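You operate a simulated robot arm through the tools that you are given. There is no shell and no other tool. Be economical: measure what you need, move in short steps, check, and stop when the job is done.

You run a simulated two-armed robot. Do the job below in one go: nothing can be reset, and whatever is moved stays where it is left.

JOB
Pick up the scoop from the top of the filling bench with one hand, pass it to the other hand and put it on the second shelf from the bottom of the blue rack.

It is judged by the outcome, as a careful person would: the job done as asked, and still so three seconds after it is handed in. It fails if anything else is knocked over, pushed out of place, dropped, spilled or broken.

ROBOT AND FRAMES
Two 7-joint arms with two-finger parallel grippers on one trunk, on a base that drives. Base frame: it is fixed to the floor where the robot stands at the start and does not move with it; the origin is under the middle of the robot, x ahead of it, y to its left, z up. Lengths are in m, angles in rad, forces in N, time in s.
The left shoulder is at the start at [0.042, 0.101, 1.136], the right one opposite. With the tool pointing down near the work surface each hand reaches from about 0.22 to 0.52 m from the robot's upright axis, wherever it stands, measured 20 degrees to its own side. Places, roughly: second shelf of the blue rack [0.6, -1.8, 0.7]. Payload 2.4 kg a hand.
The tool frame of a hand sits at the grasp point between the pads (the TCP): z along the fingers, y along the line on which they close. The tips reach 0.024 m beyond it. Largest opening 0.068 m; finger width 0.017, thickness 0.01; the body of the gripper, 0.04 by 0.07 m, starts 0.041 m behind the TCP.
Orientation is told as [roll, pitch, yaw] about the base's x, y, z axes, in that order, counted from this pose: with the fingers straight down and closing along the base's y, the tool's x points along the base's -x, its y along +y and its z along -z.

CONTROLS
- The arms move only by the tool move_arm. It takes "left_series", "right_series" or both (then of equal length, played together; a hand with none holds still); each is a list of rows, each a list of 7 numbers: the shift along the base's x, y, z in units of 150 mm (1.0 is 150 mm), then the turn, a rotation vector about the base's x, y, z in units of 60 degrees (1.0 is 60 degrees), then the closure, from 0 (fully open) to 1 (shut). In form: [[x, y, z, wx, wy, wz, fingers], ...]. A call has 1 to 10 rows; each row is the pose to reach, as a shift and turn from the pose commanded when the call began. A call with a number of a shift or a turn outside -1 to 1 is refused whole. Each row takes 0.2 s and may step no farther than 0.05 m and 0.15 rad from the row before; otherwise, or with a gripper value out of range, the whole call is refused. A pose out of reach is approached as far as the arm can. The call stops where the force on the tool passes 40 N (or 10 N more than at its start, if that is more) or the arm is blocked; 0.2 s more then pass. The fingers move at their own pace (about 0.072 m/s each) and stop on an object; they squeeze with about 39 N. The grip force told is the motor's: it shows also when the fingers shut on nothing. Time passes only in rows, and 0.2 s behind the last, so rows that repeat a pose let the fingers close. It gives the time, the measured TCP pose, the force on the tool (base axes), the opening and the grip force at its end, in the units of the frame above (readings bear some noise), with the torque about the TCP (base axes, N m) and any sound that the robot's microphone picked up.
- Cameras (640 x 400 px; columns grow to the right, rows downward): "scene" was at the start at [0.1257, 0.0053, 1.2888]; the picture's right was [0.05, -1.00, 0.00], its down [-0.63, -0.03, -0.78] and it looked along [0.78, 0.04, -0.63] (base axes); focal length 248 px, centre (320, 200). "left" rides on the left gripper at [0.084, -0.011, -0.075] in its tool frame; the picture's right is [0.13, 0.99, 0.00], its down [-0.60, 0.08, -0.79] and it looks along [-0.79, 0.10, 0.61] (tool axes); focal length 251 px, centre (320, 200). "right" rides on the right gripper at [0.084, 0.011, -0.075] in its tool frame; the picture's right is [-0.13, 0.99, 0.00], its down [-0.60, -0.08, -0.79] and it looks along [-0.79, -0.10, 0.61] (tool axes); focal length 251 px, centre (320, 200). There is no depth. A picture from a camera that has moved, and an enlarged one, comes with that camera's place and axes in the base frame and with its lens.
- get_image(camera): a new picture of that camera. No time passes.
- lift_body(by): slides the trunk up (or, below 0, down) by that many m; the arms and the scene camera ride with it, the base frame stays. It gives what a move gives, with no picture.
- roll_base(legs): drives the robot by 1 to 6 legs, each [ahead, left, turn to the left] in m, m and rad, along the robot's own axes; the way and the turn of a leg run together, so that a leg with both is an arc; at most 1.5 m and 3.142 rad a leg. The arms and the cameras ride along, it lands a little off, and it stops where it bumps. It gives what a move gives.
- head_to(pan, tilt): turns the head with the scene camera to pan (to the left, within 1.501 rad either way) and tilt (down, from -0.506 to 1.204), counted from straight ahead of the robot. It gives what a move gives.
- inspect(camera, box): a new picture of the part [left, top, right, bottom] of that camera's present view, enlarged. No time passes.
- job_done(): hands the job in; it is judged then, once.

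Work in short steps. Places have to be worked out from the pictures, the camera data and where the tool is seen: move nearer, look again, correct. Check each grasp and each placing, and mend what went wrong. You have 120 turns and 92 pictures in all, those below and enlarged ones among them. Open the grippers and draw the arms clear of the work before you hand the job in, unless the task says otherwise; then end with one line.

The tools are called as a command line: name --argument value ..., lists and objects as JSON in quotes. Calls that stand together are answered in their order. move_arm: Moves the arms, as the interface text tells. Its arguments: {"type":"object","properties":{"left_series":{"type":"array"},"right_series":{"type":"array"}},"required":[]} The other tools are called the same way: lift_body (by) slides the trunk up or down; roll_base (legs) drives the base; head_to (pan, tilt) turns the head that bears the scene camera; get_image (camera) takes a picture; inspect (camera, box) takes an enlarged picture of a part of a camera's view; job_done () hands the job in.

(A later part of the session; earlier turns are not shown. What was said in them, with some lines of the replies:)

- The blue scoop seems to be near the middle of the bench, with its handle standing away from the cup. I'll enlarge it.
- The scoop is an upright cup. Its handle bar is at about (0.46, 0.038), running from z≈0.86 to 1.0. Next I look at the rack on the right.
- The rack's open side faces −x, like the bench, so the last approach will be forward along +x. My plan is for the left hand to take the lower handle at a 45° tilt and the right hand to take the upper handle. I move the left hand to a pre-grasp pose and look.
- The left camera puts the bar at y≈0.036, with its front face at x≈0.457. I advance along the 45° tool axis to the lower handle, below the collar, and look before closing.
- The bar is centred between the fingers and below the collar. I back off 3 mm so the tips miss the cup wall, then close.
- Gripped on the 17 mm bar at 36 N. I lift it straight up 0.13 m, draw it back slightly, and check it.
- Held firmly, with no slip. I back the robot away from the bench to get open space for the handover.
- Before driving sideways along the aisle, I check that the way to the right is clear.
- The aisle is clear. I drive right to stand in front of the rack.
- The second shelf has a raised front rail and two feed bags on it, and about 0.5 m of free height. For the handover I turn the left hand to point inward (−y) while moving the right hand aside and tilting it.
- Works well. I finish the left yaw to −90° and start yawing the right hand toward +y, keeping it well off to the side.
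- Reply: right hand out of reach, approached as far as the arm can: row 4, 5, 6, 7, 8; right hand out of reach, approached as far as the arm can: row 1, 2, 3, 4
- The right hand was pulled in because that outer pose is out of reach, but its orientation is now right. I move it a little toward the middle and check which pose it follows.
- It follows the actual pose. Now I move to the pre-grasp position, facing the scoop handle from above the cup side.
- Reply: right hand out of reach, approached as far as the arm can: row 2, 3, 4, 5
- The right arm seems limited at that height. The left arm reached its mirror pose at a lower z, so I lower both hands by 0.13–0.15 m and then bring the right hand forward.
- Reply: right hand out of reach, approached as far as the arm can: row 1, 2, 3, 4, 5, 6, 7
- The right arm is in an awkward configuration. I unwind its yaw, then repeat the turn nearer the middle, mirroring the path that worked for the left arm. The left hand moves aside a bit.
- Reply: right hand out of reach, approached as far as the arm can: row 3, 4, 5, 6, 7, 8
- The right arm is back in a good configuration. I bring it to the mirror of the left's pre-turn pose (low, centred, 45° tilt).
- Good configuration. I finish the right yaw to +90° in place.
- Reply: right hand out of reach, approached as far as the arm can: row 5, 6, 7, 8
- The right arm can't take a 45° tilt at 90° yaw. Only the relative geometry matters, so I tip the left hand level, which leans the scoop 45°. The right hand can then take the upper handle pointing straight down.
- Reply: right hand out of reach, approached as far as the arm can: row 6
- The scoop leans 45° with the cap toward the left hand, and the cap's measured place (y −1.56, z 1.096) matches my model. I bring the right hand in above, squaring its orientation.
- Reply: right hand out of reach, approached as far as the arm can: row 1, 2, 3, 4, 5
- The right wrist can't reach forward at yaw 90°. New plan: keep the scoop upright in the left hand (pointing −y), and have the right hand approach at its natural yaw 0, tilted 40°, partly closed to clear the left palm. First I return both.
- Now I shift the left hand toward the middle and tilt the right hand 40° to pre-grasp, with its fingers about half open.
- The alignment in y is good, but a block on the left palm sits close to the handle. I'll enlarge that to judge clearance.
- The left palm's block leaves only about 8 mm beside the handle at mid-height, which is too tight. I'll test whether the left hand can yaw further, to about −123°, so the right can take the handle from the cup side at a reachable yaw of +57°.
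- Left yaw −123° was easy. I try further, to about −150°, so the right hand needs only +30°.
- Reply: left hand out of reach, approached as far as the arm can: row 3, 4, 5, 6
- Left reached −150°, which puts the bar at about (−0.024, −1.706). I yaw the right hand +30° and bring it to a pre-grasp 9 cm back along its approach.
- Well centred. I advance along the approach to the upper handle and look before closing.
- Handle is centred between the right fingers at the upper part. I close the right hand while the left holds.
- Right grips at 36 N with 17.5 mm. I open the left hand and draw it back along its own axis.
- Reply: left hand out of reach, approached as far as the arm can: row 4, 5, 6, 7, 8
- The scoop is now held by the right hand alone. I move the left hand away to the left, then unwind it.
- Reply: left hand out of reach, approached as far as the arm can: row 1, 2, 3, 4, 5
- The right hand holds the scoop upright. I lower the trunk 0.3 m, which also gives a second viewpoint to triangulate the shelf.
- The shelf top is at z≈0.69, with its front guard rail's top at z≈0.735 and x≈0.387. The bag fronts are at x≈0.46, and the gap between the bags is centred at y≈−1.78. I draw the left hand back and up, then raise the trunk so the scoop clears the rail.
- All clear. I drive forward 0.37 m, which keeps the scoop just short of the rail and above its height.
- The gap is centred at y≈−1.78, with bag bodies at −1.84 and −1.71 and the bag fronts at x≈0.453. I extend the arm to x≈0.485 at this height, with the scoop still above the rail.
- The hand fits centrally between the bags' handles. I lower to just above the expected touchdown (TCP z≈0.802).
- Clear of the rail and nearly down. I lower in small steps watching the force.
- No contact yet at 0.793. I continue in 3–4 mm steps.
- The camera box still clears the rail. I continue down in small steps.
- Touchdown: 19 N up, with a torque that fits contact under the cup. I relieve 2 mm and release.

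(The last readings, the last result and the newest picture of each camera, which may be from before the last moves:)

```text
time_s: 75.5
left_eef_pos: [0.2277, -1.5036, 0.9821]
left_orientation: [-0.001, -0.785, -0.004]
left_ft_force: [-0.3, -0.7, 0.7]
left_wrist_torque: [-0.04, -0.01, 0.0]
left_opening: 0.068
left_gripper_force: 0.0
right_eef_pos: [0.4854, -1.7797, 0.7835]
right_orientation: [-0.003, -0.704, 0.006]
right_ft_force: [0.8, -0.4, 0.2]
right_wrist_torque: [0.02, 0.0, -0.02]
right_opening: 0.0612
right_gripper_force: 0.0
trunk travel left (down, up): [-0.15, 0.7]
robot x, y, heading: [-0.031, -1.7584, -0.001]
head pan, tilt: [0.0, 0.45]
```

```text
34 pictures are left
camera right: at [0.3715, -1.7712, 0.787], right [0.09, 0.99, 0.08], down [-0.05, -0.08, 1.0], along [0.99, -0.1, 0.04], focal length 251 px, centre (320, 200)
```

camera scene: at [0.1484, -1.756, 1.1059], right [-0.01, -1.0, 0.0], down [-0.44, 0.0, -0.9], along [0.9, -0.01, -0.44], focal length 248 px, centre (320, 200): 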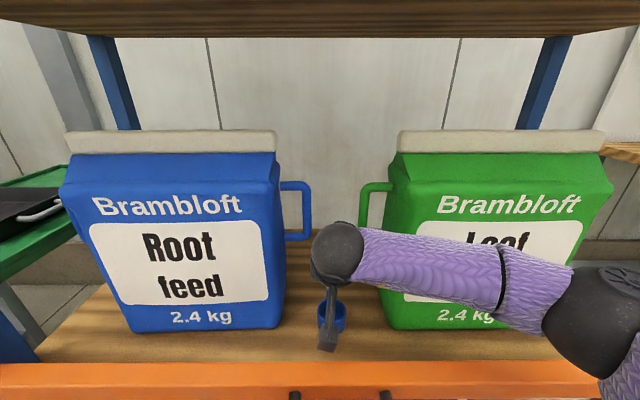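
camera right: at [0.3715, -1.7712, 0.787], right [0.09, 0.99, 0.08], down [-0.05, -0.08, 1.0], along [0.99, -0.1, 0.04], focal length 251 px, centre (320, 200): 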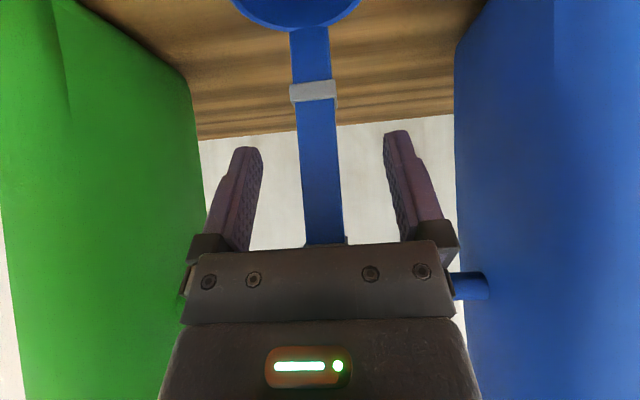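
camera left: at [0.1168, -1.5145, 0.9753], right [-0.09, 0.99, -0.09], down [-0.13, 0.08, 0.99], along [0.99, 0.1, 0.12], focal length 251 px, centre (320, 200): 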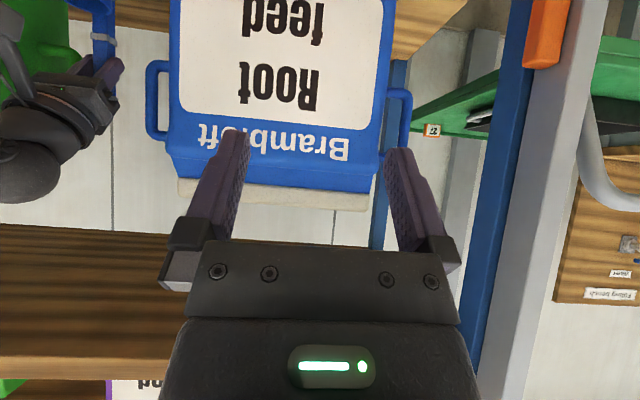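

Released and standing upright. I retreat along the tool axis, then up and back over the rail.

move_arm --right_series '[[-0.1, 0, 0.084, 0, 0, 0, 0.1], [-0.2, 0, 0.168, 0, 0, 0, 0.1], [-0.35, 0, 0.29, 0, 0, 0, 0.1], [-0.5, 0, 0.45, 0, 0, 0, 0.1], [-0.7, 0, 0.6, 0, 0, 0, 0.1], [-0.9, 0, 0.7, 0, 0, 0, 0], [-1, 0, 0.8, 0, 0, 0, 0]]'

roll_base --legs '[[-0.3, 0, 0]]'

get_image --camera "scene"

get_image --camera "right"

```text
time_s: 77.2
left_eef_pos: [0.2294, -1.5045, 0.9813]
left_orientation: [-0.002, -0.786, -0.004]
left_ft_force: [-1.5, 0.1, 0.2]
left_wrist_torque: [-0.02, -0.01, -0.03]
left_opening: 0.0682
left_gripper_force: 0.1
right_eef_pos: [0.3345, -1.7804, 0.905]
right_orientation: [-0.001, -0.701, 0.007]
right_ft_force: [0.1, -0.1, 0.0]
right_wrist_torque: [0.01, -0.01, -0.02]
right_opening: 0.0679
right_gripper_force: 0.1
trunk travel left (down, up): [-0.15, 0.7]
robot x, y, heading: [-0.0277, -1.7555, -0.001]
head pan, tilt: [0.0, 0.45]
```

```text
time_s: 79.2
left_eef_pos: [-0.0718, -1.5021, 0.9822]
left_orientation: [-0.003, -0.786, -0.001]
left_ft_force: [0.5, -0.7, 0.5]
left_wrist_torque: [0.01, 0.02, 0.02]
left_opening: 0.0679
left_gripper_force: 0.1
right_eef_pos: [0.0339, -1.7771, 0.9048]
right_orientation: [0.0, -0.701, 0.008]
right_ft_force: [0.6, -0.1, -0.1]
right_wrist_torque: [0.02, -0.02, 0.0]
right_opening: 0.0679
right_gripper_force: 0.0
trunk travel left (down, up): [-0.15, 0.7]
robot x, y, heading: [-0.3306, -1.7589, -0.003]
head pan, tilt: [0.0, 0.45]
```

```text
33 pictures are left
camera scene: at [-0.1524, -1.7542, 1.1059], right [0.0, -1.0, 0.0], down [-0.44, 0.0, -0.9], along [0.9, 0.0, -0.44], focal length 248 px, centre (320, 200)
```

scene: 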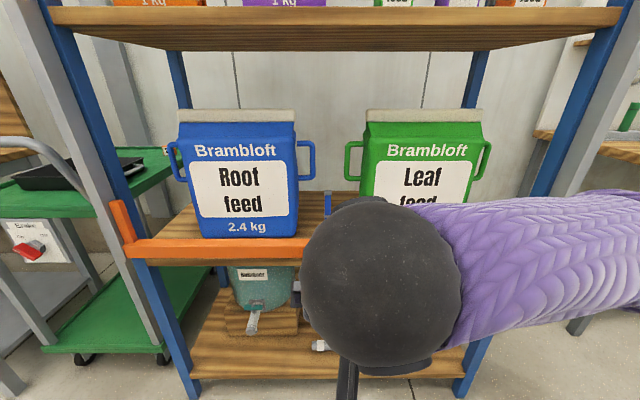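

```text
32 pictures are left
camera right: at [-0.0789, -1.7693, 0.9074], right [0.09, 0.99, 0.08], down [-0.05, -0.08, 1.0], along [0.99, -0.09, 0.04], focal length 251 px, centre (320, 200)
```

right: 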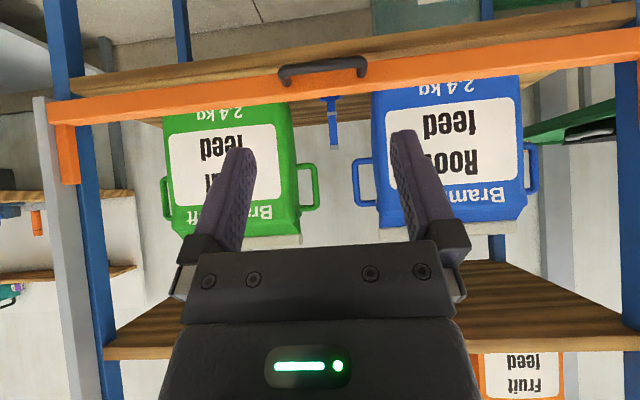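

The scoop stands between the bags. I move the right arm aside for a final clear look.

move_arm --right_series '[[-0.1, -0.3, 0, 0, 0, 0, 0], [-0.2, -0.6, 0, 0, 0, 0, 0], [-0.3, -0.9, 0, 0, 0, 0, 0], [-0.3, -1, 0, 0, 0, 0, 0]]'

lift_body --by 0.2

get_image --camera "scene"

inspect --camera "scene" --box '[240, 180, 420, 320]'

```text
time_s: 80.2
left_eef_pos: [-0.0722, -1.5032, 0.9819]
left_orientation: [-0.001, -0.787, 0.0]
left_ft_force: [0.2, -0.6, 0.4]
left_wrist_torque: [-0.01, 0.02, 0.02]
left_opening: 0.068
left_gripper_force: 0.0
right_eef_pos: [0.0066, -1.9298, 0.9187]
right_orientation: [-0.001, -0.701, 0.01]
right_ft_force: [1.0, -0.1, -0.1]
right_wrist_torque: [0.0, -0.02, 0.03]
right_opening: 0.0679
right_gripper_force: 0.0
right hand out of reach, approached as far as the arm can: row 2, 3, 4
trunk travel left (down, up): [-0.15, 0.7]
robot x, y, heading: [-0.3315, -1.7569, 0.001]
head pan, tilt: [0.0, 0.45]
```

```text
time_s: 82.4
left_eef_pos: [-0.0732, -1.5019, 1.1825]
left_orientation: [-0.001, -0.786, 0.0]
left_ft_force: [0.6, 0.5, -0.2]
left_wrist_torque: [-0.04, 0.02, 0.01]
left_opening: 0.068
left_gripper_force: 0.1
right_eef_pos: [0.0081, -1.9296, 1.118]
right_orientation: [-0.001, -0.701, 0.009]
right_ft_force: [1.0, 0.1, -0.3]
right_wrist_torque: [-0.04, -0.04, 0.0]
right_opening: 0.0681
right_gripper_force: 0.0
trunk travel left (down, up): [-0.35, 0.499]
robot x, y, heading: [-0.327, -1.7551, -0.0]
head pan, tilt: [0.0, 0.45]
```

```text
31 pictures are left
camera scene: at [-0.1996, -1.7541, 1.3092], right [0.0, -1.0, 0.0], down [-0.44, 0.0, -0.9], along [0.9, 0.0, -0.44], focal length 248 px, centre (320, 200)
```

scene: 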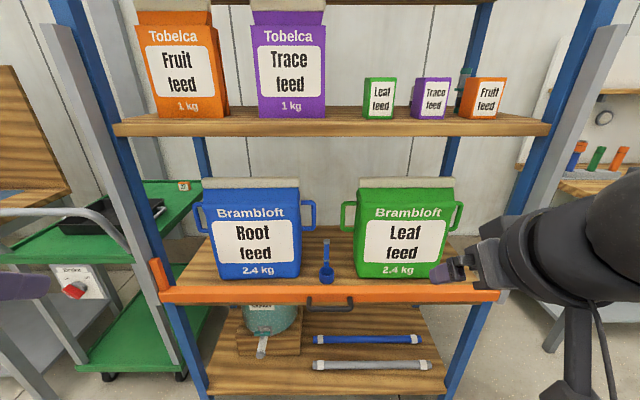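

```text
2.86 times, centred on (330, 250) of scene
camera zoom: at [-0.1996, -1.7541, 1.3092], right [0.0, -1.0, 0.0], down [-0.44, 0.0, -0.9], along [0.9, 0.0, -0.44], focal length 709 px, centre (291, 57)
```

zoom: 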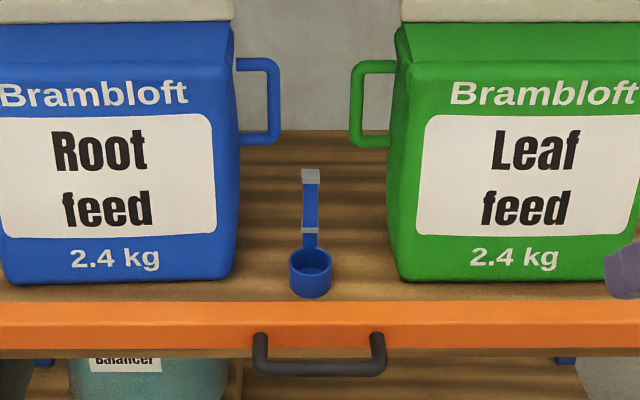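

The scoop stands upright on the second shelf. Nothing else has moved, both hands are open and both arms are clear, so I hand the job in.

job_done

```text
The job is handed in.
```

I took the scoop from the filling bench with the left hand and passed it to the right. It now stands upright on the second shelf from the bottom of the blue rack, between the two feed bags.
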